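You operate a simulated robot arm through the tools that you are given. There is no shell and no other tool.

You run a simulated robot arm. Do the job below in one go: nothing can be reset, and whatever is moved stays where it is left.

Task
Finish the low pot's black wrap, crate it and load the tall pot.
Fine: two layers in all; yellow arm clear before you lift; tall pot on the wrapping plate. Set down upright: tall pot.

Only the result counts: the job must be done as asked and must still hold three seconds after the hand-in. Knocking over, shifting, dropping, spilling or breaking anything else fails it.

Robot
A 7-joint arm with a two-finger parallel gripper, fixed in place. Base frame: the origin is on the floor under the middle of its stand, x ahead of it, y to its left, z up. Lengths are in m, angles in degrees, forces in N, time in s.
It reaches about 1.479 m from its shoulder. Its first joint turns from -166.0 to 166.0 degrees. Payload 4.4 kg.
Tool frame: the origin (TCP) lies between the finger pads and is the grasp point; the fingertips stand 0.023 m ahead of it; z points along the fingers, y is the line along which they close. The gripper opens to 0.094 m. The fingers are 0.038 m wide and 0.01 m thick; the gripper's body (0.054 by 0.096 m) begins 0.039 m behind the TCP.
Orientation is that of the tool frame in the base frame, as a unit quaternion [x, y, z, w]. With the fingers straight down and closing along the base's y, the tool's x points along the base's -x, its y along +y and its z along -z.

Tools
- The arm moves only by the tool servo_tool. Its argument "series" is a list that holds one entry, the list of rows, each a list of 6 numbers: the shift along the tool's x, y, z in units of 150 mm (1.0 is 150 mm), then the turn, a rotation vector about the tool's x, y, z in units of 90 degrees (1.0 is 90 degrees). In form: [[[tx, ty, tz, ax, ay, az], ...]]. A call has 1 to 20 rows; each row is the pose to reach, as a shift and turn from the pose commanded when the call began, along the tool's axes at that moment. "jaw" is the gripper command, from -1 (fully open) to 1 (shut), values between in proportion, set as the call begins (left out, the last holds). A call with a number of a shift or a turn outside -1 to 1 is refused whole. Rows are played at 5 a second. More than 0.05 m and 8.6 degrees between two rows, or a gripper value outside its range, and nothing of the call is played. Where a pose cannot be reached the arm comes as near as it can. A force on the tool above 40 N (or 10 N above the force at the start of the call, whichever is more), or a blocked arm, ends the call early, and 0.2 s more pass. The fingers move at their own pace (about 0.072 m/s each) and stop on an object; they squeeze with about 44 N. The grip force told is the motor's: it shows also when the fingers shut on nothing. Time passes only in rows, and 0.2 s behind the last, so rows that repeat a pose let the fingers close. The reply holds the time, the measured pose of the TCP, the force on the tool along the base axes, the opening and the grip force, in the units named above and with some noise, with the torque about the TCP (base axes, N m) and any sound that the robot's microphone picked up, and new pictures: "pictures" is both (left out), scene, wrist or none.
- Cameras (640 x 400 px; columns grow to the right, rows downward): "scene" is fixed at [0.4016, -0.6521, 1.4469]; the picture's right is [0.83, -0.56, 0.00], its down [-0.24, -0.35, -0.91] and it looks along [0.51, 0.75, -0.42] (base axes); focal length 367 px, centre (320, 200). "wrist" rides on the gripper at [0.086, 0.016, -0.074] in the tool frame; the picture's right is [-0.18, 0.98, 0.00], its down [-0.58, -0.11, -0.81] and it looks along [-0.79, -0.15, 0.59] (tool axes); focal length 243 px, centre (320, 200). There is no depth. A picture from a camera that has moved, and an enlarged one, comes with that camera's place and axes in the base frame and with its lens. The place of the scene camera against the robot may be out by one fixed shift of up to 0.012 m in any direction.
- inspect(camera, box): a new picture of the part [left, top, right, bottom] of that camera's present view, enlarged. The clock stands still meanwhile.
- close_job(): hands the job in; it is judged then, once.

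Nothing tells you positions but the pictures and the camera data. Unless the task says otherwise, let go and move clear before handing in.

The tools are called after "Request:" by a JSON object that holds its "method" and its "body". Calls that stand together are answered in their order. servo_tool: Moves the arm, as the interface text tells. Its arguments: {"type":"object","properties":{"series":{"type":"array","items":{"type":"array","items":{"type":"array","items":{"type":"number"}}}},"jaw":{"type":"number"},"pictures":{"type":"string","enum":["both","scene","wrist","none"]}},"required":["series"]} The other tools are called the same way: inspect (camera, box) takes an enlarged picture of a part of a camera's view; close_job () hands the job in.

At the start:

```text
t: 0.0
eef_pos: [0.746, 0.102, 1.2006]
tcp_rot: [-0.001, 1.0, -0.001, 0.0]
ft_force: [-1.3, 0.0, 0.5]
moment: [-0.02, 0.0, 0.0]
finger_gap: 0.0941
gripper_force: 0.0
```

scene: 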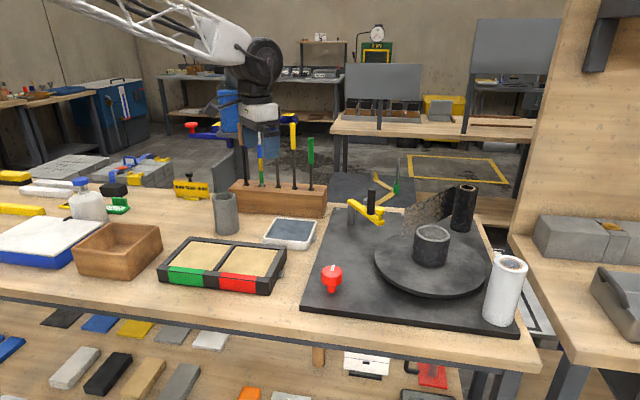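
wrist: 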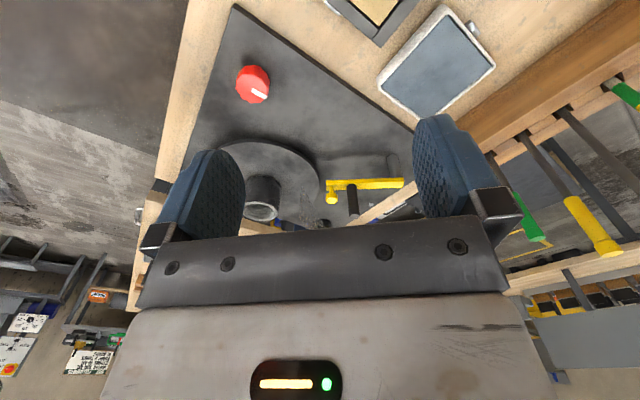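

I see a wrapping station: a turntable plate with a low grey pot on it, a black film roll, a white roll, a yellow arm and a red knob; a tall grey pot stands on the bench and a wooden crate and a two-coloured tray stand to the left. I look closer before moving.

Request:
{"method": "inspect", "body": {"camera": "scene", "box": [300, 160, 540, 340]}}

Request:
{"method": "inspect", "body": {"camera": "scene", "box": [60, 170, 340, 320]}}

Request:
{"method": "inspect", "body": {"camera": "wrist", "box": [160, 0, 480, 240]}}

Request:
{"method": "inspect", "body": {"camera": "scene", "box": [320, 0, 440, 90]}}

```text
2.22 times, centred on (420, 250) of scene
camera zoom: at [0.4016, -0.6521, 1.4469], right [0.83, -0.56, 0.0], down [-0.24, -0.35, -0.91], along [0.51, 0.75, -0.42], focal length 815 px, centre (98, 89)
```

zoom: 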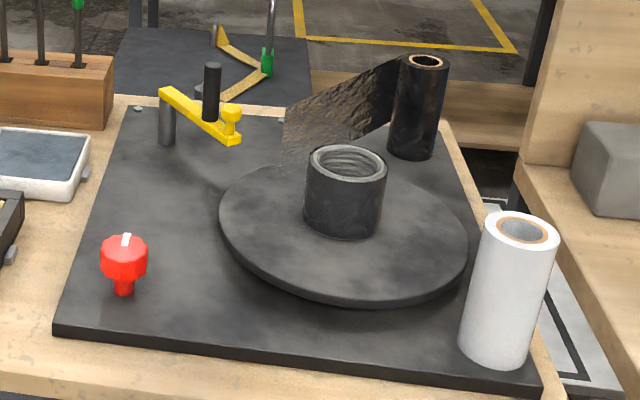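

```text
2.29 times, centred on (200, 245) of scene
camera zoom: at [0.4016, -0.6521, 1.4469], right [0.83, -0.56, 0.0], down [-0.24, -0.35, -0.91], along [0.51, 0.75, -0.42], focal length 838 px, centre (594, 97)
```

zoom: 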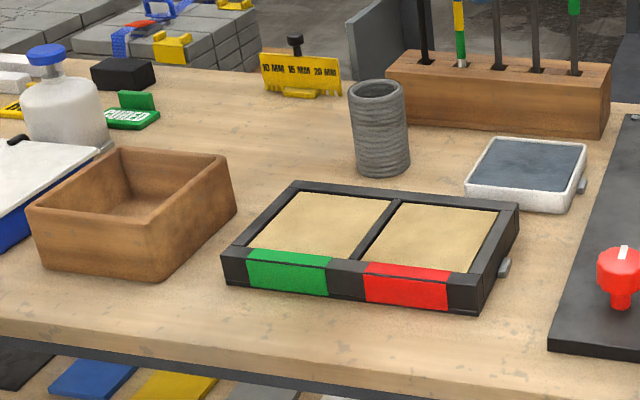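

```text
1.67 times, centred on (320, 120) of wrist
camera zoom: at [0.661, 0.1174, 1.2744], right [0.18, 0.98, 0.0], down [0.58, -0.11, 0.81], along [0.79, -0.15, -0.59], focal length 404 px, centre (320, 333)
```

zoom: 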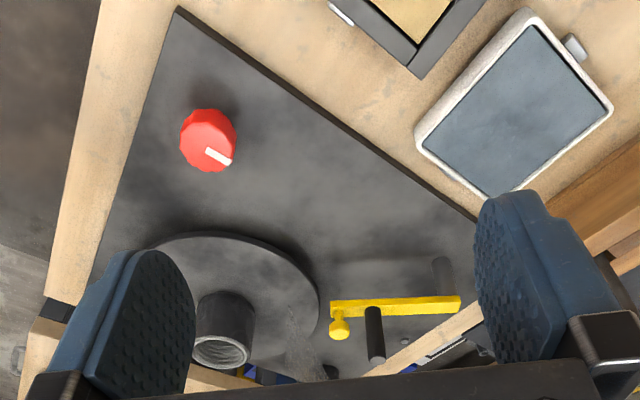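

```text
4.44 times, centred on (380, 45) of scene
camera zoom: at [0.4016, -0.6521, 1.4469], right [0.83, -0.56, 0.0], down [-0.24, -0.35, -0.91], along [0.51, 0.75, -0.42], focal length 1629 px, centre (53, 889)
```

zoom: 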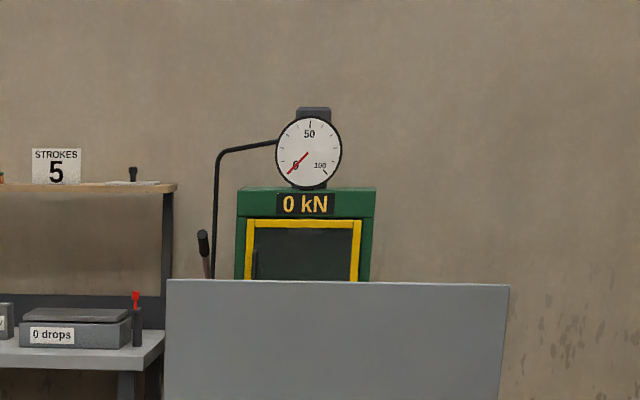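

I see the film strip running from the black roll toward the pot and need a closer look at how it attaches, and at the arm, knob and pots.

Request:
{"method": "inspect", "body": {"camera": "scene", "box": [390, 170, 490, 280]}}

Request:
{"method": "inspect", "body": {"camera": "scene", "box": [310, 180, 400, 300]}}

Request:
{"method": "inspect", "body": {"camera": "wrist", "box": [220, 120, 420, 240]}}

```text
3.64 times, centred on (440, 225) of scene
camera zoom: at [0.4016, -0.6521, 1.4469], right [0.83, -0.56, 0.0], down [-0.24, -0.35, -0.91], along [0.51, 0.75, -0.42], focal length 1333 px, centre (-116, 109)
```

zoom: 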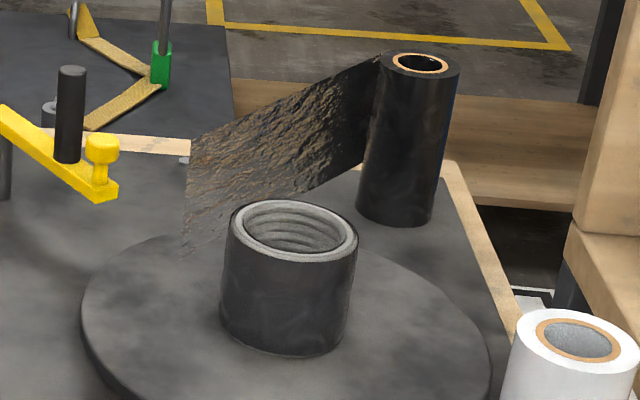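

```text
3.33 times, centred on (355, 240) of scene
camera zoom: at [0.4016, -0.6521, 1.4469], right [0.83, -0.56, 0.0], down [-0.24, -0.35, -0.91], along [0.51, 0.75, -0.42], focal length 1222 px, centre (203, 67)
```

zoom: 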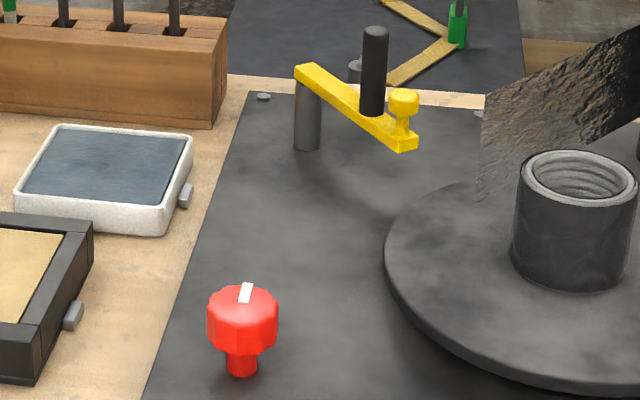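

```text
3.20 times, centred on (320, 180) of wrist
camera zoom: at [0.661, 0.1174, 1.2744], right [0.18, 0.98, 0.0], down [0.58, -0.11, 0.81], along [0.79, -0.15, -0.59], focal length 776 px, centre (320, 264)
```

zoom: 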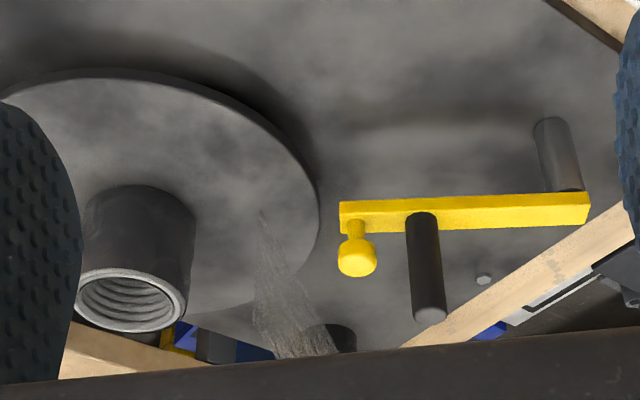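

The film tail hangs loose between the black roll and the turntable, the knob sits at about (0.86,-0.04), and the low pot at about (1.12,-0.12). I raise the wrist and tilt it so its camera looks down over the station.

Request:
{"method": "servo_tool", "body": {"series": [[[-0.18, -0.08, -0.12, 0, 0.088, 0], [-0.36, -0.16, -0.24, 0, 0.176, 0], [-0.54, -0.24, -0.36, 0, 0.264, 0], [-0.72, -0.32, -0.48, 0, 0.352, 0], [-0.9, -0.4, -0.6, 0, 0.44, 0], [-0.9, -0.4, -0.6, 0, 0.44, 0]]], "pictures": "both"}}

```text
t: 1.4
eef_pos: [0.8667, 0.0422, 1.2621]
tcp_rot: [0.0, 0.94, 0.0, -0.34]
ft_force: [-0.9, 0.2, -0.4]
moment: [0.02, 0.0, 0.0]
finger_gap: 0.0941
gripper_force: 0.1
out of reach, approached as far as the arm can: row 5, 6
camera wrist: at [0.8481, 0.0576, 1.375], right [0.14, 0.98, -0.12], down [0.96, -0.11, 0.25], along [0.23, -0.15, -0.96], focal length 243 px, centre (320, 200)
```

scene: 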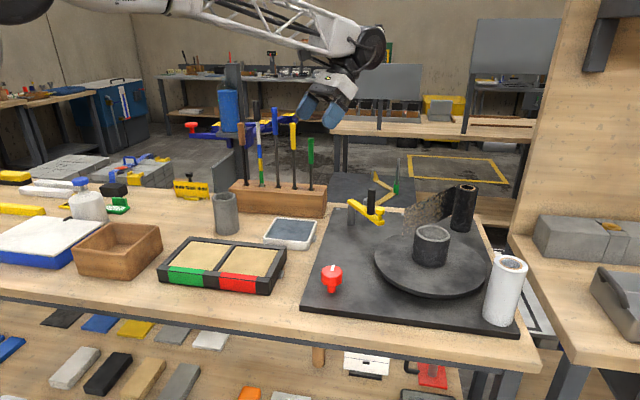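
wrist: 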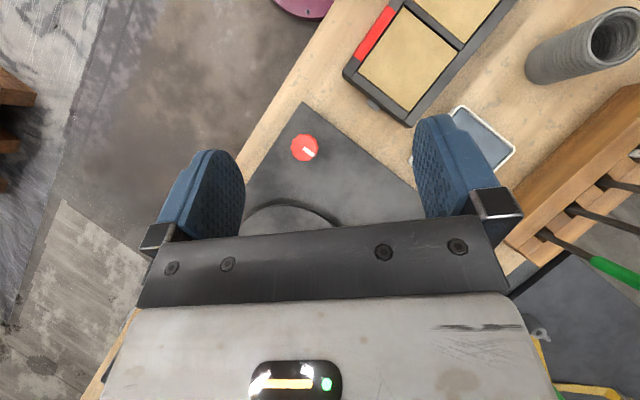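

The knob's pointer and the station are visible, but the gripper hides the film from here. I level the wrist partly and move to look at the film and the yellow arm from the front.

Request:
{"method": "servo_tool", "body": {"series": [[[-0.238, 0.063, 0.106, 0, -0.082, 0], [-0.476, 0.126, 0.211, 0, -0.164, 0], [-0.713, 0.19, 0.317, 0, -0.247, 0], [-0.951, 0.253, 0.422, 0, -0.329, 0], [-0.951, 0.253, 0.422, 0, -0.329, 0]]], "pictures": "both"}}

```text
t: 2.6
eef_pos: [0.9369, 0.0794, 1.1223]
tcp_rot: [0.0, 0.996, 0.0, -0.086]
ft_force: [0.1, 0.2, 0.7]
moment: [0.03, 0.03, 0.03]
finger_gap: 0.0939
gripper_force: 0.1
camera wrist: at [0.8652, 0.0953, 1.2113], right [0.18, 0.98, -0.03], down [0.71, -0.11, 0.69], along [0.68, -0.15, -0.72], focal length 243 px, centre (320, 200)
```

scene: 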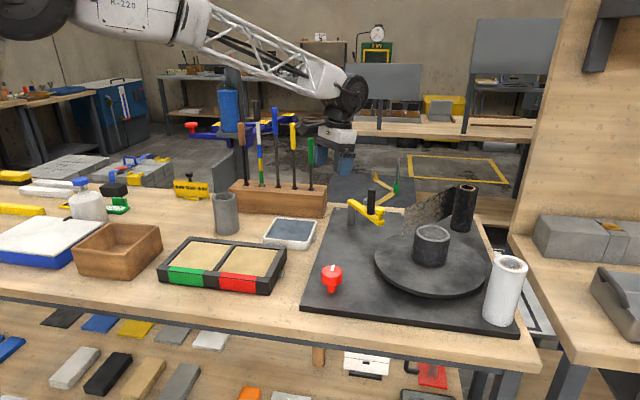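
wrist: 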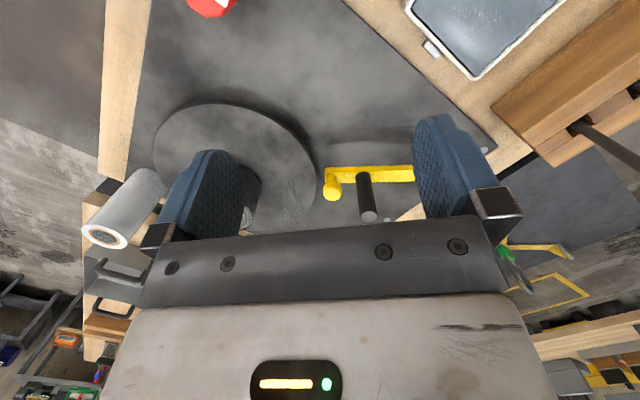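

The turntable, yellow arm and film end show, but the gripper still covers the roll. I tilt the wrist forward and lift it to see the film from above the front.

Request:
{"method": "servo_tool", "body": {"series": [[[0.116, -0.083, -0.183, 0, -0.083, 0], [0.232, -0.166, -0.366, 0, -0.166, 0], [0.349, -0.25, -0.55, 0, -0.25, 0], [0.465, -0.333, -0.733, 0, -0.333, 0], [0.465, -0.333, -0.733, 0, -0.333, 0]]], "pictures": "wrist"}}

```text
t: 3.8
eef_pos: [0.8858, 0.0301, 1.2426]
tcp_rot: [0.0, 0.985, 0.0, 0.174]
ft_force: [-0.6, -0.6, 0.2]
moment: [0.01, -0.01, 0.01]
finger_gap: 0.0942
gripper_force: 0.1
camera wrist: at [0.7803, 0.0458, 1.2832], right [0.17, 0.98, 0.06], down [0.27, -0.11, 0.96], along [0.95, -0.15, -0.28], focal length 243 px, centre (320, 200)
```

wrist: 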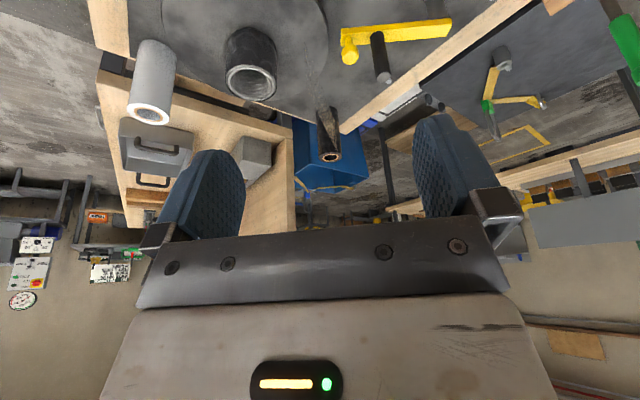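

Request:
{"method": "inspect", "body": {"camera": "wrist", "box": [200, 0, 460, 170]}}

Request:
{"method": "inspect", "body": {"camera": "wrist", "box": [280, 20, 400, 110]}}

```text
2.35 times, centred on (330, 85) of wrist
camera zoom: at [0.7803, 0.0458, 1.2832], right [0.17, 0.98, 0.06], down [0.27, -0.11, 0.96], along [0.95, -0.15, -0.28], focal length 571 px, centre (296, 471)
```

zoom: 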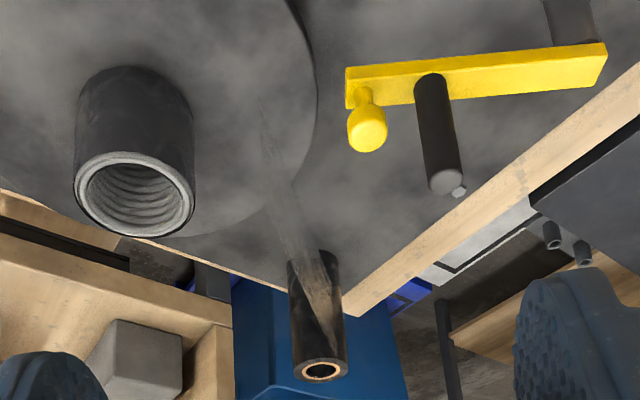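

```text
4.44 times, centred on (340, 65) of wrist
camera zoom: at [0.7803, 0.0458, 1.2832], right [0.17, 0.98, 0.06], down [0.27, -0.11, 0.96], along [0.95, -0.15, -0.28], focal length 1078 px, centre (231, 800)
```

zoom: 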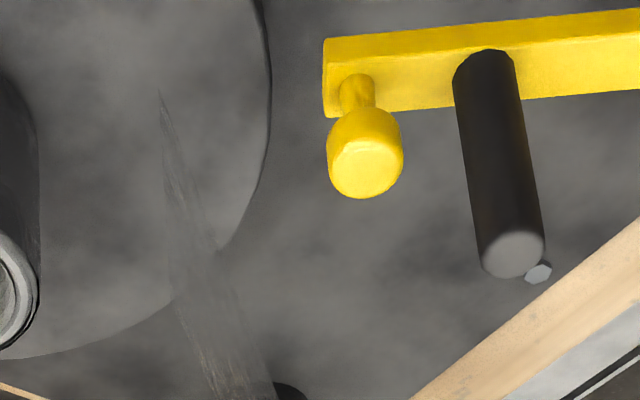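

Request:
{"method": "inspect", "body": {"camera": "scene", "box": [405, 215, 460, 275]}}

Request:
{"method": "inspect", "body": {"camera": "wrist", "box": [215, 15, 295, 115]}}

Request:
{"method": "inspect", "body": {"camera": "scene", "box": [315, 255, 350, 300]}}

```text
6.67 times, centred on (432, 245) of scene
camera zoom: at [0.4016, -0.6521, 1.4469], right [0.83, -0.56, 0.0], down [-0.24, -0.35, -0.91], along [0.51, 0.75, -0.42], focal length 2444 px, centre (-430, -100)
```

zoom: 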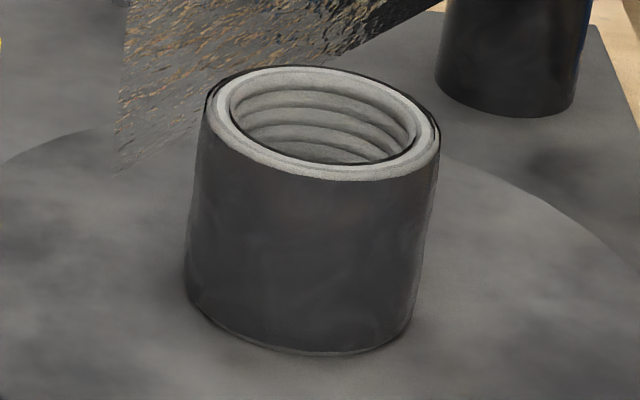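

```text
4.00 times, centred on (255, 65) of wrist
camera zoom: at [0.7803, 0.0458, 1.2832], right [0.17, 0.98, 0.06], down [0.27, -0.11, 0.96], along [0.95, -0.15, -0.28], focal length 970 px, centre (580, 740)
```

zoom: 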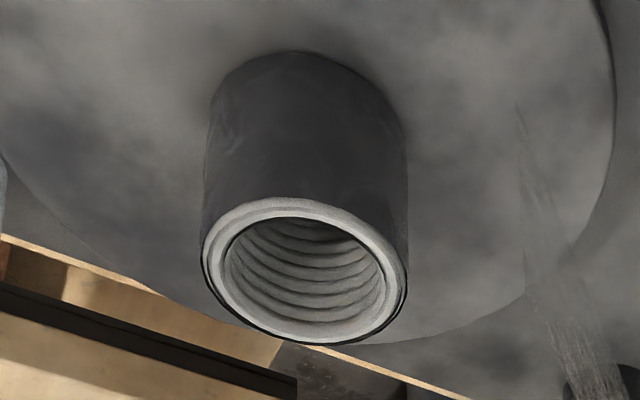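

```text
8.89 times, centred on (332, 278) of scene
camera zoom: at [0.4016, -0.6521, 1.4469], right [0.83, -0.56, 0.0], down [-0.24, -0.35, -0.91], along [0.51, 0.75, -0.42], focal length 3259 px, centre (209, -489)
```

zoom: 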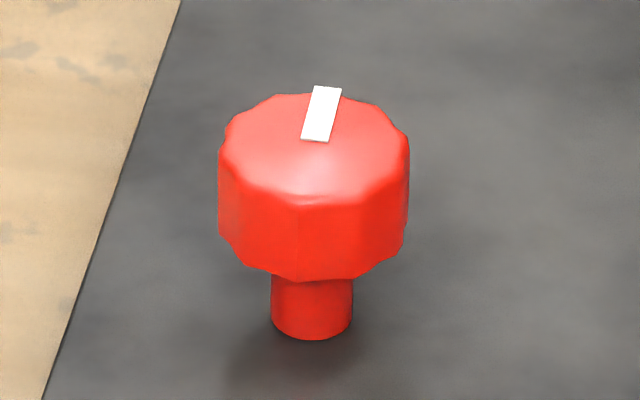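

The low pot already carries one thin black film layer all round its body, and the film end from the roll stands near its far side. I take the red knob to be the drive: top centre about (0.8575,-0.036,0.882), so I straighten the wrist and go above it to test it gently.

Request:
{"method": "servo_tool", "body": {"series": [[[0.114, -0.111, 0.176, 0, 0.0555, 0], [0.228, -0.222, 0.352, 0, 0.111, 0], [0.343, -0.332, 0.527, 0, 0.1667, 0], [0.457, -0.443, 0.703, 0, 0.2222, 0], [0.457, -0.443, 0.703, 0, 0.2222, 0]]], "pictures": "wrist"}}

```text
t: 5.0
eef_pos: [0.8552, -0.0391, 1.1191]
tcp_rot: [-0.001, 1.0, 0.0, -0.001]
ft_force: [0.1, 0.7, 0.8]
moment: [0.0, 0.01, 0.0]
finger_gap: 0.0942
gripper_force: 0.0
camera wrist: at [0.77, -0.0241, 1.194], right [0.18, 0.98, 0.0], down [0.58, -0.11, 0.81], along [0.79, -0.15, -0.59], focal length 243 px, centre (320, 200)
```

wrist: 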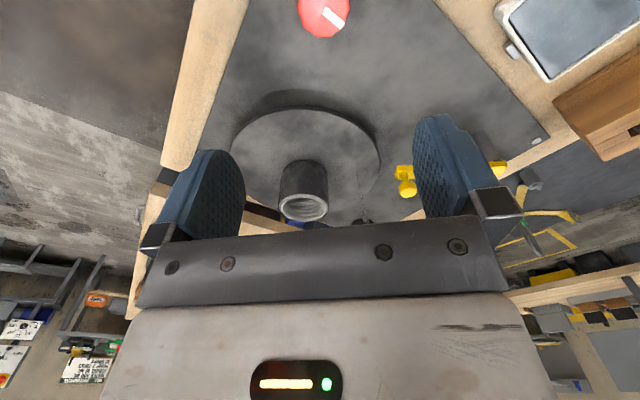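

The gripper is now above the knob with matching coordinates. I lower in two steps around it, jaws open.

Request:
{"method": "servo_tool", "body": {"series": [[[0, 0.01, 0.25, 0, 0, 0], [0, 0.015, 0.5, 0, 0, 0], [-0.005, 0.02, 0.75, 0, 0, 0], [-0.01, 0.02, 0.95, 0, 0, 0], [-0.01, 0.02, 0.95, 0, 0, 0]]], "pictures": "both"}}

```text
t: 6.2
eef_pos: [0.8573, -0.0343, 0.9796]
tcp_rot: [0.001, 1.0, -0.001, 0.0]
ft_force: [0.5, 0.2, 0.4]
moment: [0.03, 0.0, 0.0]
finger_gap: 0.0942
gripper_force: 0.0
camera wrist: at [0.7712, -0.0191, 1.0538], right [0.18, 0.98, 0.0], down [0.58, -0.11, 0.81], along [0.79, -0.15, -0.59], focal length 243 px, centre (320, 200)
```

scene: 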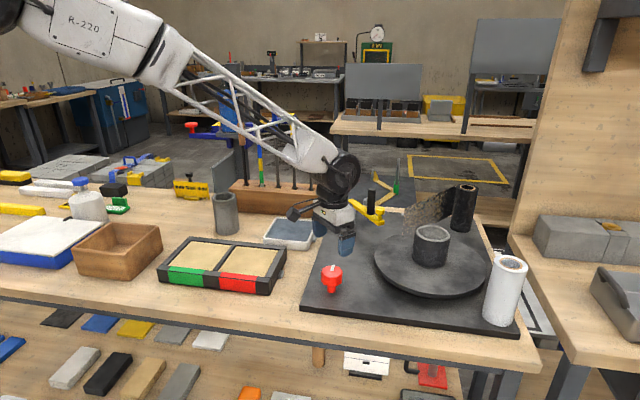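
wrist: 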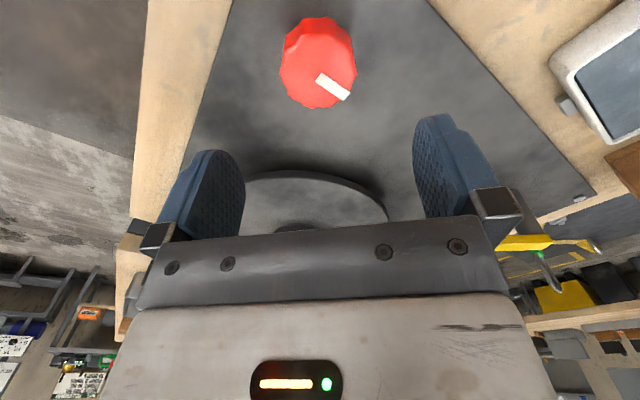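

The knob is centred under the jaws. I lower to grip height.

Request:
{"method": "servo_tool", "body": {"series": [[[0, -0.007, 0.25, 0, 0, 0], [0, -0.007, 0.5, 0, 0, 0], [0, -0.007, 0.74, 0, 0, 0], [0, -0.007, 0.74, 0, 0, 0]]], "pictures": "both"}}

```text
t: 7.2
eef_pos: [0.8604, -0.0333, 0.8676]
tcp_rot: [0.0, 1.0, 0.0, 0.0]
ft_force: [0.1, 0.1, -1.1]
moment: [-0.01, 0.03, 0.02]
finger_gap: 0.094
gripper_force: 0.0
camera wrist: at [0.7746, -0.019, 0.9419], right [0.18, 0.98, 0.0], down [0.58, -0.11, 0.81], along [0.79, -0.15, -0.59], focal length 243 px, centre (320, 200)
```

scene: 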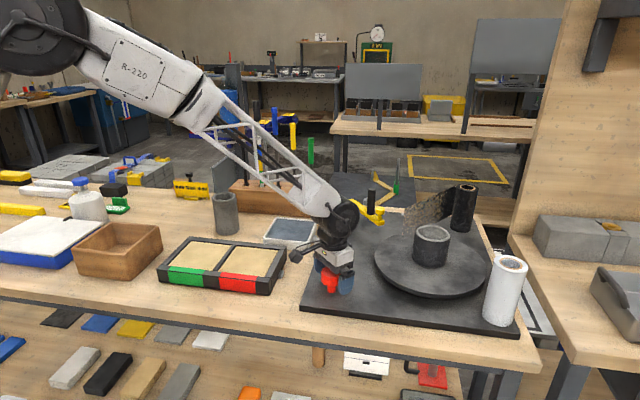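
wrist: 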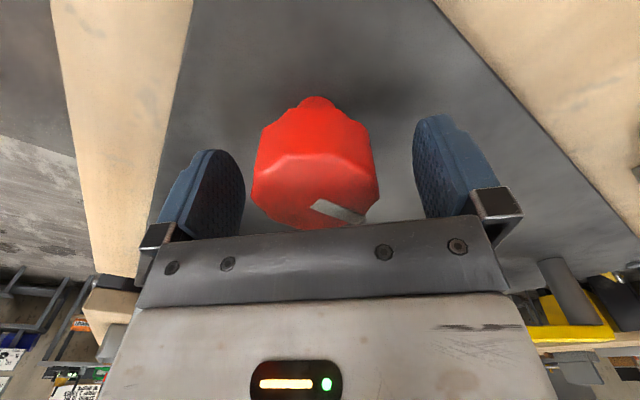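

The knob sits between the fingers, slightly toward -y. I close on it.

Request:
{"method": "servo_tool", "body": {"series": [[[0, -0.012, 0, 0, 0, 0], [0, -0.012, 0, 0, 0, 0], [0, -0.012, 0, 0, 0, 0], [0, -0.012, 0, 0, 0, 0], [0, -0.012, 0, 0, 0, 0]]], "jaw": 1, "pictures": "wrist"}}

```text
t: 8.4
eef_pos: [0.8588, -0.0353, 0.8669]
tcp_rot: [0.0, 1.0, 0.0, 0.0]
ft_force: [2.0, 26.9, -1.6]
moment: [0.41, -0.2, -0.12]
finger_gap: 0.0531
gripper_force: 45.2
camera wrist: at [0.7739, -0.0203, 0.9418], right [0.18, 0.98, 0.0], down [0.58, -0.11, 0.81], along [0.79, -0.15, -0.59], focal length 243 px, centre (320, 200)
```

wrist: 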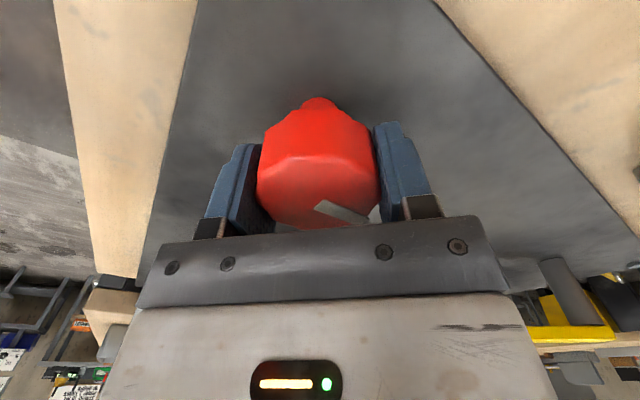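

The knob is gripped but a sideways force of 27 N shows I'm off-centre; I shift a touch toward +y.

Request:
{"method": "servo_tool", "body": {"series": [[[0, 0.007, 0, 0, 0, 0], [0, 0.012, 0, 0, 0, 0], [0, 0.012, 0, 0, 0, 0]]], "pictures": "none"}}

```text
t: 9.2
eef_pos: [0.8596, -0.0356, 0.8672]
tcp_rot: [0.0, 1.0, -0.001, 0.0]
ft_force: [15.2, 2.5, -3.0]
moment: [-0.11, -0.22, -0.03]
finger_gap: 0.0529
gripper_force: 45.0
```

The side load is nearly gone. I turn the knob 45° counter-clockwise (seen from above) and watch what it drives.

Request:
{"method": "servo_tool", "body": {"series": [[[-0.003, 0, 0, 0, 0, -0.0833], [-0.003, 0, 0, 0, 0, -0.1667], [-0.003, 0, 0, 0, 0, -0.25], [-0.003, 0, 0, 0, 0, -0.3333], [-0.003, 0, 0, 0, 0, -0.4167], [-0.003, 0, 0, 0, 0, -0.5], [-0.003, 0, 0, 0, 0, -0.5]]], "pictures": "both"}}

```text
t: 10.3
eef_pos: [0.859, -0.0337, 0.8683]
tcp_rot: [-0.276, 0.961, 0.001, -0.001]
ft_force: [-10.5, 10.6, 7.0]
moment: [-0.53, 1.12, 0.0]
finger_gap: 0.0532
gripper_force: 45.3
stopped in row 5: the force on the tool passed its limit at 42 N (the readings are from after the stop); the commanded pose is now the measured one
camera wrist: at [0.7778, -0.0665, 0.942], right [-0.36, 0.93, 0.0], down [0.55, 0.22, 0.81], along [0.75, 0.29, -0.59], focal length 243 px, centre (320, 200)
```

scene: 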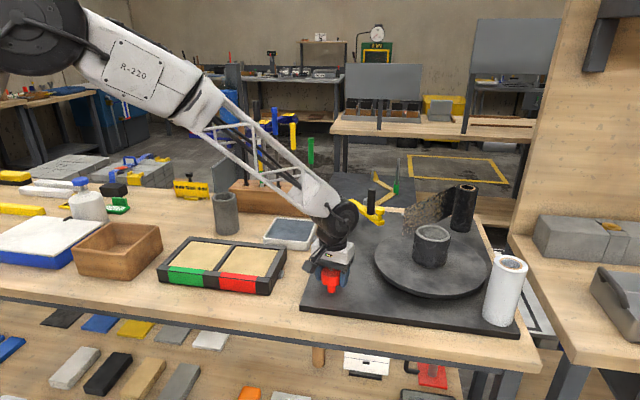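
wrist: 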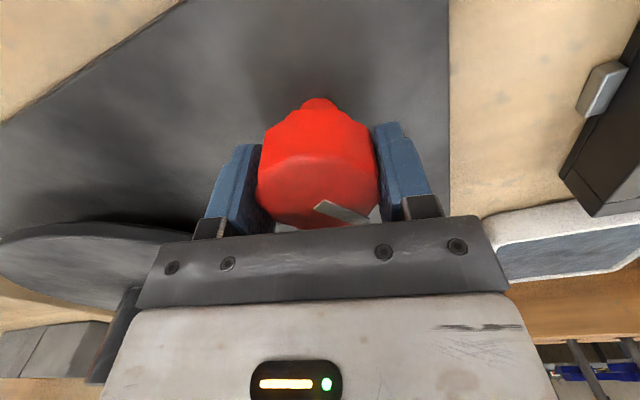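

The knob followed the wrist about 32° before a side force stopped it. I check what changed at the plate and film.

Request:
{"method": "inspect", "body": {"camera": "scene", "box": [300, 160, 540, 340]}}

Request:
{"method": "inspect", "body": {"camera": "scene", "box": [390, 170, 490, 280]}}

```text
2.22 times, centred on (420, 250) of scene
camera zoom: at [0.4016, -0.6521, 1.4469], right [0.83, -0.56, 0.0], down [-0.24, -0.35, -0.91], along [0.51, 0.75, -0.42], focal length 815 px, centre (98, 89)
```

zoom: 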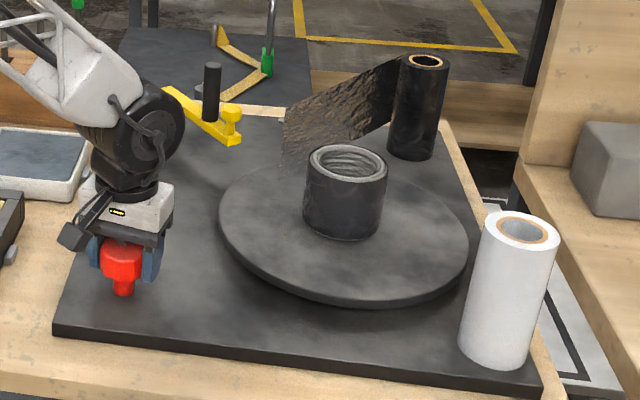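

```text
3.64 times, centred on (440, 225) of scene
camera zoom: at [0.4016, -0.6521, 1.4469], right [0.83, -0.56, 0.0], down [-0.24, -0.35, -0.91], along [0.51, 0.75, -0.42], focal length 1333 px, centre (-116, 109)
```

zoom: 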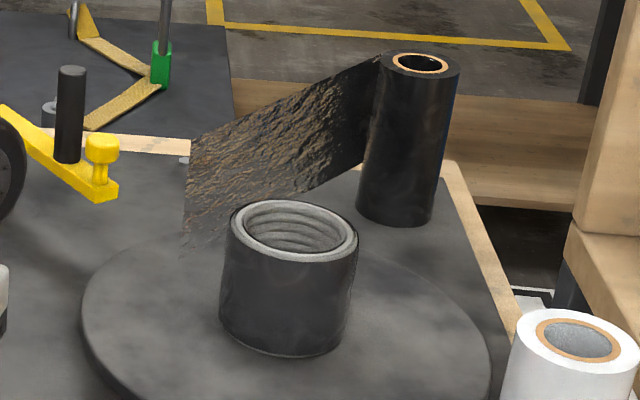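

The knob turns with the wrist; the film and plate look much the same, so I need more rotation. I first relieve the side force.

Request:
{"method": "servo_tool", "body": {"series": [[[0, 0.008, 0, 0, 0, 0], [0, 0.008, 0, 0, 0, 0]]], "pictures": "none"}}

```text
t: 10.9
eef_pos: [0.8595, -0.0344, 0.8672]
tcp_rot: [-0.276, 0.961, 0.0, 0.0]
ft_force: [0.9, -14.8, 4.3]
moment: [-0.42, 0.35, -0.07]
finger_gap: 0.0532
gripper_force: 44.6
```

Request:
{"method": "servo_tool", "body": {"series": [[[0.002, -0.004, 0, 0, 0, 0], [0.002, -0.004, 0, 0, 0, -0.07], [0.002, -0.004, 0, 0, 0, -0.14], [0.002, -0.004, 0, 0, 0, -0.14]]], "pictures": "none"}}

```text
t: 11.9
eef_pos: [0.8588, -0.0319, 0.867]
tcp_rot: [-0.38, 0.925, 0.001, -0.001]
ft_force: [-20.6, 15.7, 20.3]
moment: [0.23, 0.69, 0.04]
finger_gap: 0.0533
gripper_force: 44.6
```

The side force pattern tells me the knob axis is about 5 mm off my grasp point along the tool's x. I open, look and re-centre.

Request:
{"method": "servo_tool", "body": {"series": [[[0, 0, 0, 0, 0, 0], [0, 0, 0, 0, 0, 0], [0, 0, 0, 0, 0, 0]]], "jaw": -1, "pictures": "both"}}

```text
t: 12.7
eef_pos: [0.8589, -0.0342, 0.8667]
tcp_rot: [-0.379, 0.925, 0.001, -0.001]
ft_force: [1.4, 0.3, 1.2]
moment: [0.01, 0.0, -0.02]
finger_gap: 0.0939
gripper_force: 0.0
camera wrist: at [0.7867, -0.0837, 0.9412], right [-0.56, 0.83, 0.0], down [0.49, 0.33, 0.81], along [0.67, 0.45, -0.59], focal length 243 px, centre (320, 200)
```

scene: 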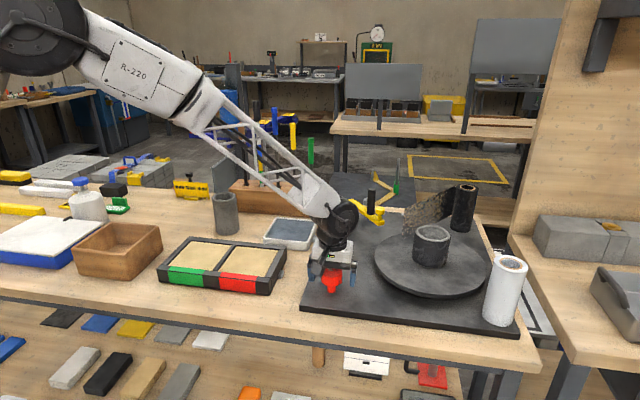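
wrist: 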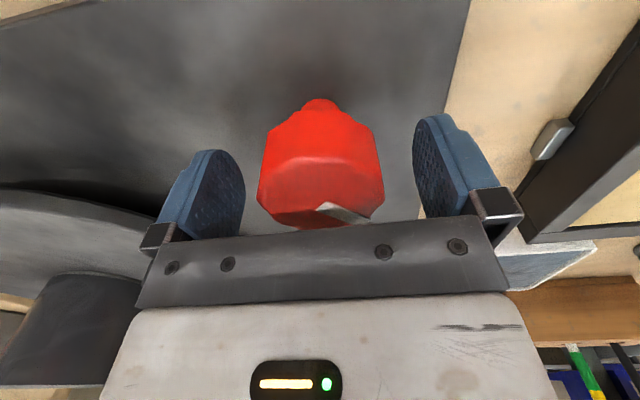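

Request:
{"method": "inspect", "body": {"camera": "scene", "box": [390, 170, 490, 280]}}

Request:
{"method": "inspect", "body": {"camera": "scene", "box": [405, 215, 460, 275]}}

```text
3.64 times, centred on (440, 225) of scene
camera zoom: at [0.4016, -0.6521, 1.4469], right [0.83, -0.56, 0.0], down [-0.24, -0.35, -0.91], along [0.51, 0.75, -0.42], focal length 1333 px, centre (-116, 109)
```

zoom: 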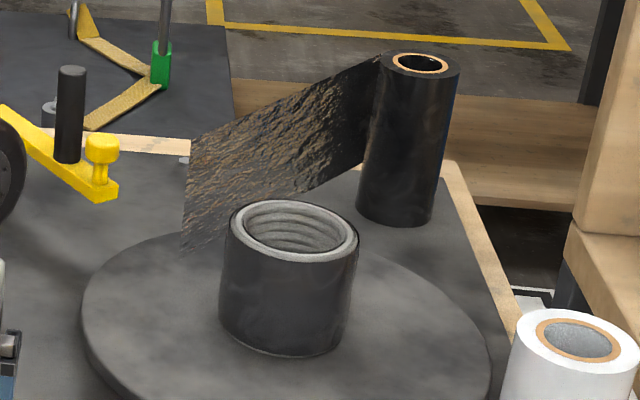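

```text
6.67 times, centred on (432, 245) of scene
camera zoom: at [0.4016, -0.6521, 1.4469], right [0.83, -0.56, 0.0], down [-0.24, -0.35, -0.91], along [0.51, 0.75, -0.42], focal length 2444 px, centre (-430, -100)
```

zoom: 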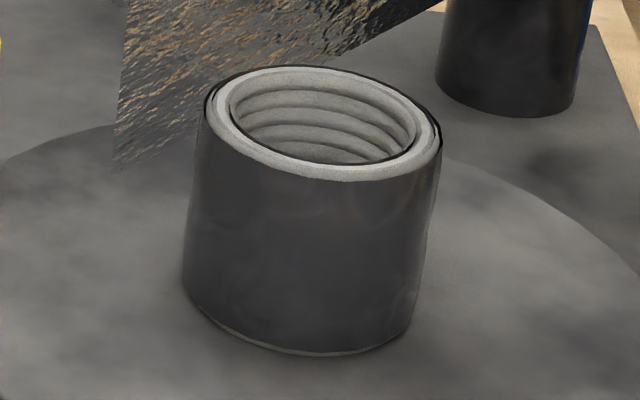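

The wrap's lower edge has shifted slightly, which hints that the pot turned a little. I re-centre on the knob and grip again to turn further.

Request:
{"method": "servo_tool", "body": {"series": [[[0.028, 0.004, 0, 0, 0, 0], [0.028, 0.004, 0, 0, 0, 0]]], "pictures": "none"}}

Request:
{"method": "servo_tool", "body": {"series": [[[0, 0, 0, 0, 0, 0], [0, 0, 0, 0, 0, 0], [0, 0, 0, 0, 0, 0], [0, 0, 0, 0, 0, 0]]], "jaw": 1, "pictures": "none"}}

```text
t: 13.3
eef_pos: [0.8563, -0.0355, 0.8654]
tcp_rot: [-0.379, 0.925, 0.0, 0.0]
ft_force: [1.0, 0.8, 0.5]
moment: [0.04, 0.0, 0.0]
finger_gap: 0.094
gripper_force: 0.1
```

```text
t: 14.3
eef_pos: [0.8552, -0.0354, 0.8663]
tcp_rot: [-0.38, 0.925, 0.001, 0.0]
ft_force: [3.8, -2.4, -1.4]
moment: [-0.09, -0.08, -0.06]
finger_gap: 0.0533
gripper_force: 45.2
```

Centred well now, with little side force. I turn a further 60° counter-clockwise.

Request:
{"method": "servo_tool", "body": {"series": [[[0, 0, 0, 0, 0, -0.083], [0, 0, 0, 0, 0, -0.167], [0, 0, 0, 0, 0, -0.25], [0, 0, 0, 0, 0, -0.333], [0, 0, 0, 0, 0, -0.417], [0, 0, 0, 0, 0, -0.5], [0, 0, 0, 0, 0, -0.583], [0, 0, 0, 0, 0, -0.667], [0, 0, 0, 0, 0, -0.667]]], "pictures": "both"}}

```text
t: 16.3
eef_pos: [0.8562, -0.035, 0.8657]
tcp_rot: [0.793, -0.61, 0.001, -0.001]
ft_force: [10.0, 4.2, -4.4]
moment: [0.01, -0.32, -0.1]
finger_gap: 0.0531
gripper_force: 45.3
stopped in row 9: the force on the tool passed its limit at 41 N (the readings are from after the stop); the commanded pose is now the measured one
camera wrist: at [0.8628, -0.1248, 0.9411], right [-1.0, -0.07, 0.0], down [-0.04, 0.59, 0.81], along [-0.06, 0.8, -0.59], focal length 243 px, centre (320, 200)
```

scene: 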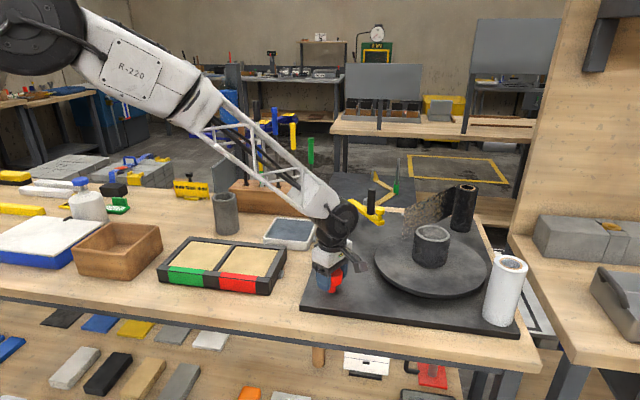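
wrist: 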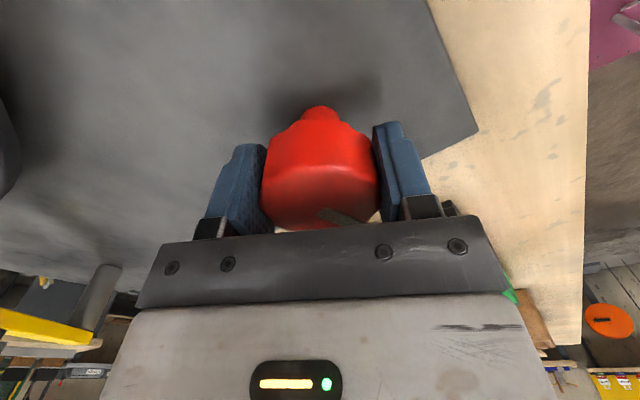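

Request:
{"method": "inspect", "body": {"camera": "scene", "box": [390, 170, 490, 280]}}

Request:
{"method": "inspect", "body": {"camera": "scene", "box": [405, 215, 460, 275]}}

```text
3.64 times, centred on (440, 225) of scene
camera zoom: at [0.4016, -0.6521, 1.4469], right [0.83, -0.56, 0.0], down [-0.24, -0.35, -0.91], along [0.51, 0.75, -0.42], focal length 1333 px, centre (-116, 109)
```

zoom: 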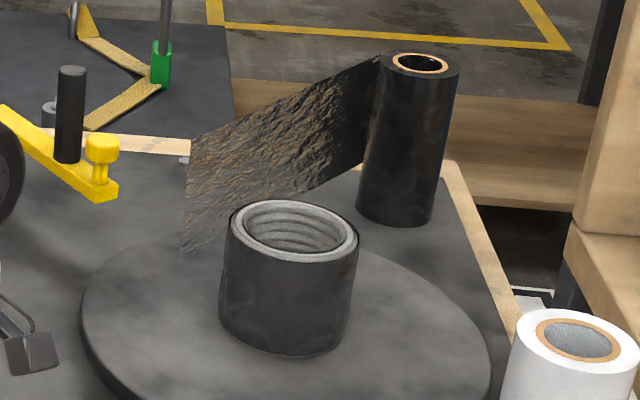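

```text
6.67 times, centred on (432, 245) of scene
camera zoom: at [0.4016, -0.6521, 1.4469], right [0.83, -0.56, 0.0], down [-0.24, -0.35, -0.91], along [0.51, 0.75, -0.42], focal length 2444 px, centre (-430, -100)
```

zoom: 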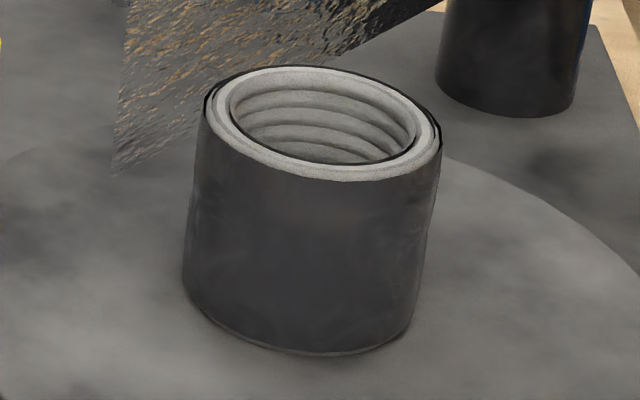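

Request:
{"method": "inspect", "body": {"camera": "scene", "box": [365, 225, 500, 305]}}

Request:
{"method": "inspect", "body": {"camera": "scene", "box": [300, 160, 540, 340]}}

```text
4.74 times, centred on (432, 265) of scene
camera zoom: at [0.4016, -0.6521, 1.4469], right [0.83, -0.56, 0.0], down [-0.24, -0.35, -0.91], along [0.51, 0.75, -0.42], focal length 1738 px, centre (-213, -108)
```

zoom: 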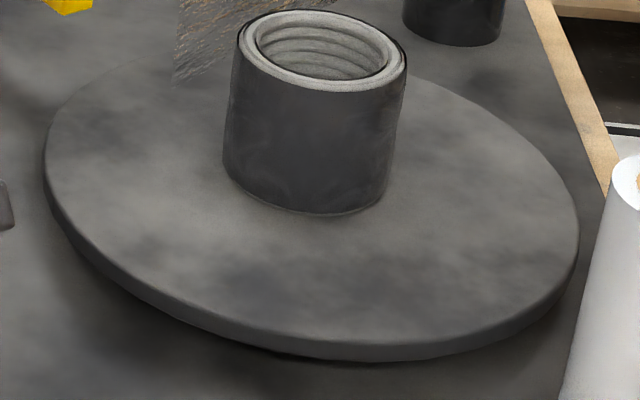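

```text
2.22 times, centred on (420, 250) of scene
camera zoom: at [0.4016, -0.6521, 1.4469], right [0.83, -0.56, 0.0], down [-0.24, -0.35, -0.91], along [0.51, 0.75, -0.42], focal length 815 px, centre (98, 89)
```

zoom: 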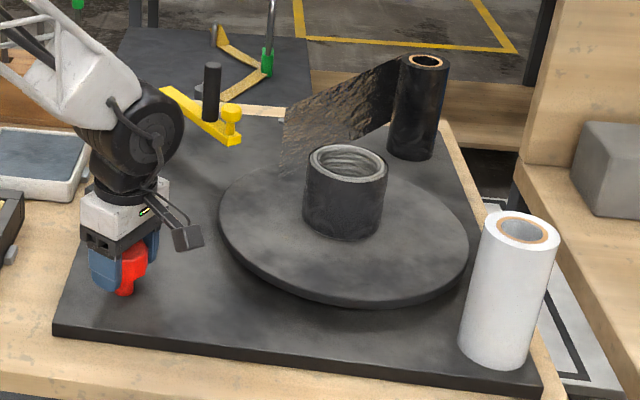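

The texture on the turntable has shifted compared with the start, so the plate does turn with the knob. I turn 30° more and compare to get the ratio.

Request:
{"method": "servo_tool", "body": {"series": [[[0, -0.003, 0, 0, 0, 0], [0, -0.003, 0, 0, 0, -0.083], [0, -0.003, 0, 0, 0, -0.167], [0, -0.003, 0, 0, 0, -0.25], [0, -0.003, 0, 0, 0, -0.333], [0, -0.003, 0, 0, 0, -0.333]]], "pictures": "none"}}

Request:
{"method": "inspect", "body": {"camera": "scene", "box": [365, 225, 500, 305]}}

```text
t: 17.7
eef_pos: [0.8553, -0.0361, 0.8675]
tcp_rot: [0.923, -0.385, -0.001, -0.001]
ft_force: [17.1, 15.8, -9.6]
moment: [0.2, -0.21, 0.15]
finger_gap: 0.053
gripper_force: 44.9
```

```text
4.74 times, centred on (432, 265) of scene
camera zoom: at [0.4016, -0.6521, 1.4469], right [0.83, -0.56, 0.0], down [-0.24, -0.35, -0.91], along [0.51, 0.75, -0.42], focal length 1738 px, centre (-213, -108)
```

zoom: 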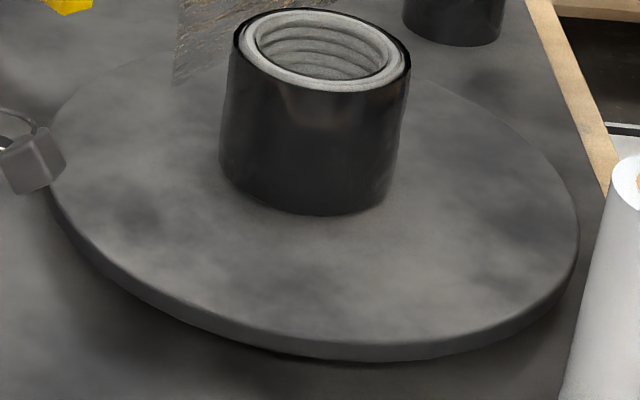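

The wrap suddenly looks darker and thicker, as if the second layer just closed. I stop and inspect before any further turning.

Request:
{"method": "inspect", "body": {"camera": "scene", "box": [405, 215, 460, 275]}}

Request:
{"method": "inspect", "body": {"camera": "scene", "box": [390, 170, 490, 280]}}

Request:
{"method": "inspect", "body": {"camera": "scene", "box": [300, 160, 540, 340]}}

```text
6.67 times, centred on (432, 245) of scene
camera zoom: at [0.4016, -0.6521, 1.4469], right [0.83, -0.56, 0.0], down [-0.24, -0.35, -0.91], along [0.51, 0.75, -0.42], focal length 2444 px, centre (-430, -100)
```

zoom: 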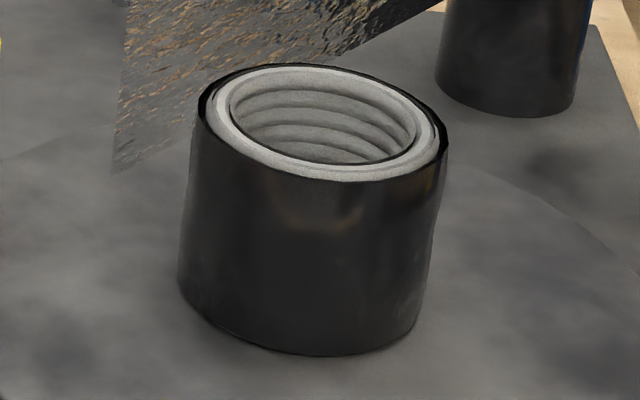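

```text
3.64 times, centred on (440, 225) of scene
camera zoom: at [0.4016, -0.6521, 1.4469], right [0.83, -0.56, 0.0], down [-0.24, -0.35, -0.91], along [0.51, 0.75, -0.42], focal length 1333 px, centre (-116, 109)
```

zoom: 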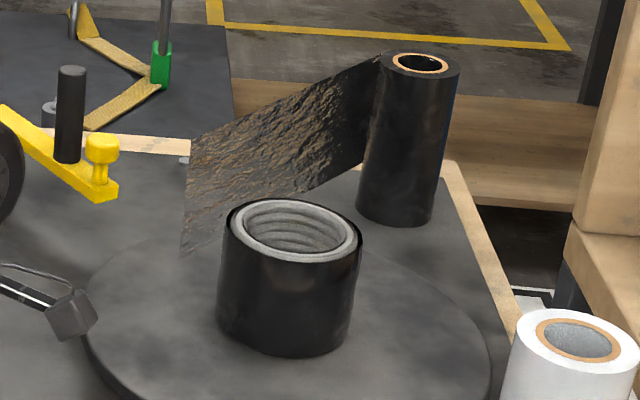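

```text
2.22 times, centred on (420, 250) of scene
camera zoom: at [0.4016, -0.6521, 1.4469], right [0.83, -0.56, 0.0], down [-0.24, -0.35, -0.91], along [0.51, 0.75, -0.42], focal length 815 px, centre (98, 89)
```

zoom: 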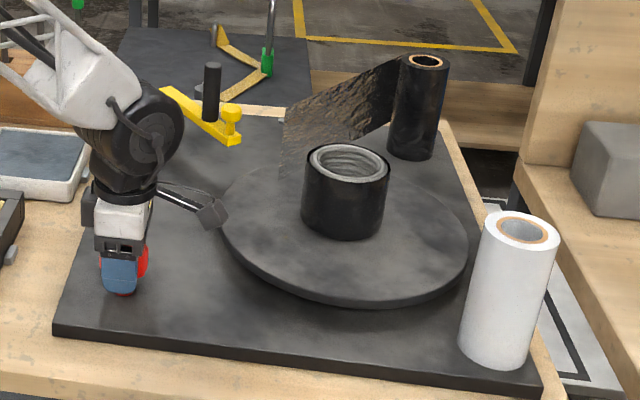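

The second layer is now visible as a thicker, blacker shell. To learn the knob-to-plate ratio I make a tiny 6° turn and compare the plate texture.

Request:
{"method": "servo_tool", "body": {"series": [[[0, -0.007, 0, 0, 0, 0], [0, -0.007, 0, 0, 0, -0.033], [0, -0.007, 0, 0, 0, -0.067], [0, -0.007, 0, 0, 0, -0.067]]], "pictures": "none"}}

Request:
{"method": "inspect", "body": {"camera": "scene", "box": [365, 225, 500, 305]}}

```text
t: 18.7
eef_pos: [0.8557, -0.036, 0.8669]
tcp_rot: [0.942, -0.335, -0.001, 0.001]
ft_force: [-11.3, 3.5, 9.5]
moment: [-0.16, 0.5, -0.05]
finger_gap: 0.0533
gripper_force: 44.9
stopped in row 4: the force on the tool passed its limit at 42 N (the readings are from after the stop); the commanded pose is now the measured one
```

```text
4.74 times, centred on (432, 265) of scene
camera zoom: at [0.4016, -0.6521, 1.4469], right [0.83, -0.56, 0.0], down [-0.24, -0.35, -0.91], along [0.51, 0.75, -0.42], focal length 1738 px, centre (-213, -108)
```

zoom: 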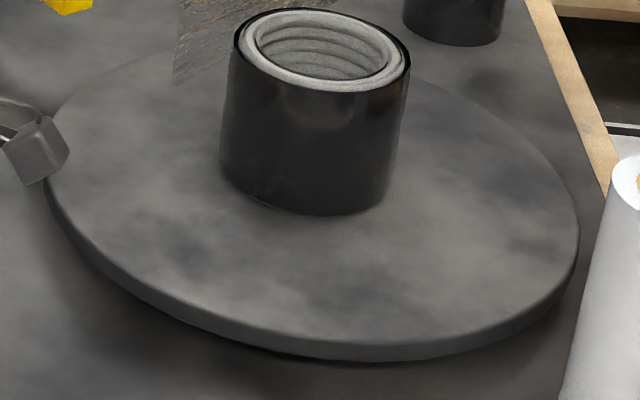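

The plate turns about three to four times as fast as the knob, counter-clockwise, and the pot now carries a visible second layer, just past the point where it closed. I let go of the knob and rise.

Request:
{"method": "servo_tool", "body": {"series": [[[0, 0, 0, 0, 0, 0], [0, 0, 0, 0, 0, 0], [0, 0, 0, 0, 0, 0]]], "jaw": -1, "pictures": "none"}}

Request:
{"method": "servo_tool", "body": {"series": [[[0, 0, -0.25, 0, 0, 0], [0, 0, -0.5, 0, 0, 0.05], [0, 0, -0.75, 0, 0, 0.13], [0, 0, -1.0, 0, 0, 0.22], [0, 0, -1.0, 0, 0, 0.31], [0, 0, -1.0, 0, 0, 0.4], [0, 0, -1.0, 0, 0, 0.49], [0, 0, -1.0, 0, 0, 0.58], [0, 0, -1.0, 0, 0, 0.67], [0, 0, -1.0, 0, 0, 0.76], [0, 0, -1.0, 0, 0, 0.76]]], "pictures": "both"}}

```text
t: 19.5
eef_pos: [0.8561, -0.0357, 0.8654]
tcp_rot: [0.942, -0.335, -0.001, 0.001]
ft_force: [1.2, 0.6, -0.1]
moment: [0.04, 0.03, 0.03]
finger_gap: 0.0941
gripper_force: 0.1
```

```text
t: 21.9
eef_pos: [0.8567, -0.0363, 1.0162]
tcp_rot: [-0.59, 0.807, 0.0, -0.001]
ft_force: [0.0, 0.7, 1.2]
moment: [-0.01, 0.01, -0.01]
finger_gap: 0.0938
gripper_force: 0.1
camera wrist: at [0.8161, -0.1145, 1.0908], right [-0.88, 0.47, 0.0], down [0.28, 0.52, 0.81], along [0.38, 0.71, -0.59], focal length 243 px, centre (320, 200)
```

scene: 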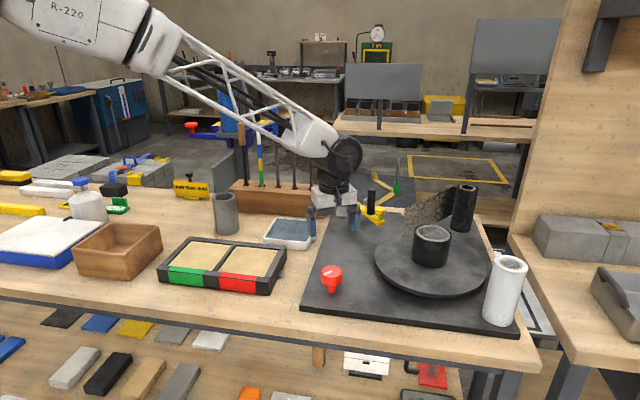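
wrist: 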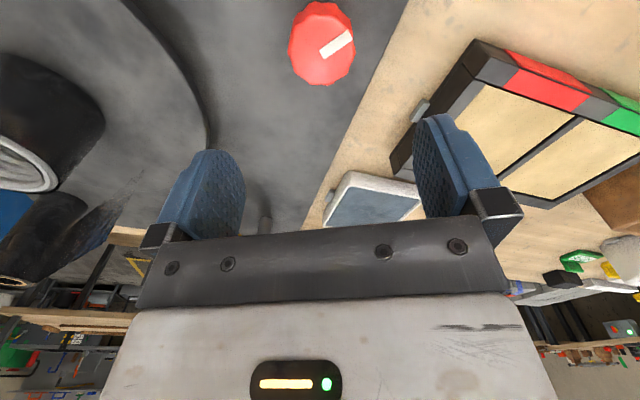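

Request:
{"method": "inspect", "body": {"camera": "wrist", "box": [0, 40, 220, 300]}}

Request:
{"method": "inspect", "body": {"camera": "scene", "box": [300, 160, 540, 340]}}

```text
1.54 times, centred on (110, 170) of wrist
camera zoom: at [0.8161, -0.1145, 1.0908], right [-0.88, 0.47, 0.0], down [0.28, 0.52, 0.81], along [0.38, 0.71, -0.59], focal length 373 px, centre (643, 246)
```

zoom: 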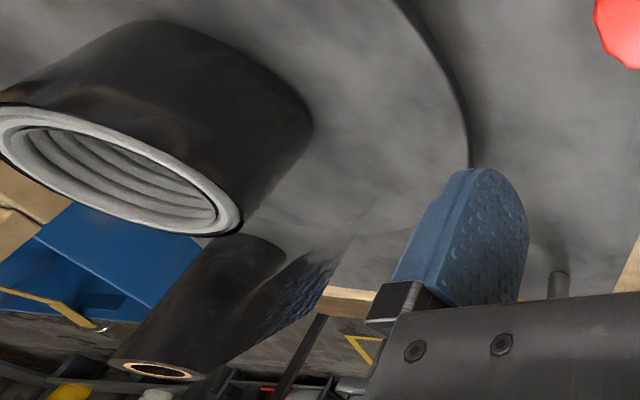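

```text
2.22 times, centred on (420, 250) of scene
camera zoom: at [0.4016, -0.6521, 1.4469], right [0.83, -0.56, 0.0], down [-0.24, -0.35, -0.91], along [0.51, 0.75, -0.42], focal length 815 px, centre (98, 89)
```

zoom: 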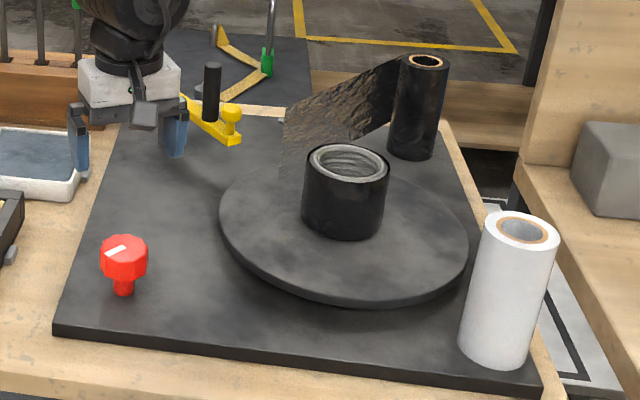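

The knob now points the other way and stays put; pot, plate and film stand as before. I swing the wrist back and go look closely at the yellow arm.

Request:
{"method": "servo_tool", "body": {"series": [[[-0.05, 0, -0.15, 0, 0, 0.08], [-0.15, 0, -0.3, 0, 0, 0.16], [-0.25, 0, -0.45, 0, 0, 0.24], [-0.35, 0, -0.56, 0, 0, 0.32], [-0.45, 0, -0.56, 0, 0, 0.41], [-0.55, 0, -0.56, 0, 0, 0.5], [-0.65, 0, -0.56, 0, 0, 0.59], [-0.75, 0, -0.56, 0, 0, 0.68], [-0.85, 0, -0.56, 0, 0, 0.76], [-0.93, 0, -0.56, 0, 0, 0.804], [-0.93, 0, -0.56, 0, 0, 0.804]]], "pictures": "wrist"}}

```text
t: 24.3
eef_pos: [0.8992, 0.0982, 1.1006]
tcp_rot: [0.0, 1.0, 0.0, -0.001]
ft_force: [-1.0, 0.2, -0.2]
moment: [0.01, -0.03, -0.01]
finger_gap: 0.0941
gripper_force: 0.0
camera wrist: at [0.8143, 0.1124, 1.1759], right [0.18, 0.98, 0.0], down [0.58, -0.11, 0.81], along [0.79, -0.15, -0.59], focal length 243 px, centre (320, 200)
```

wrist: 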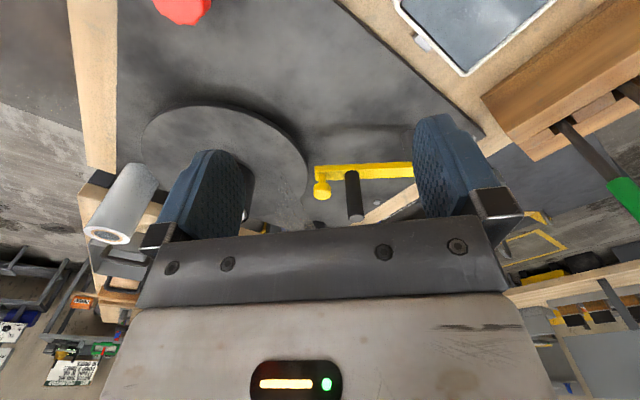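

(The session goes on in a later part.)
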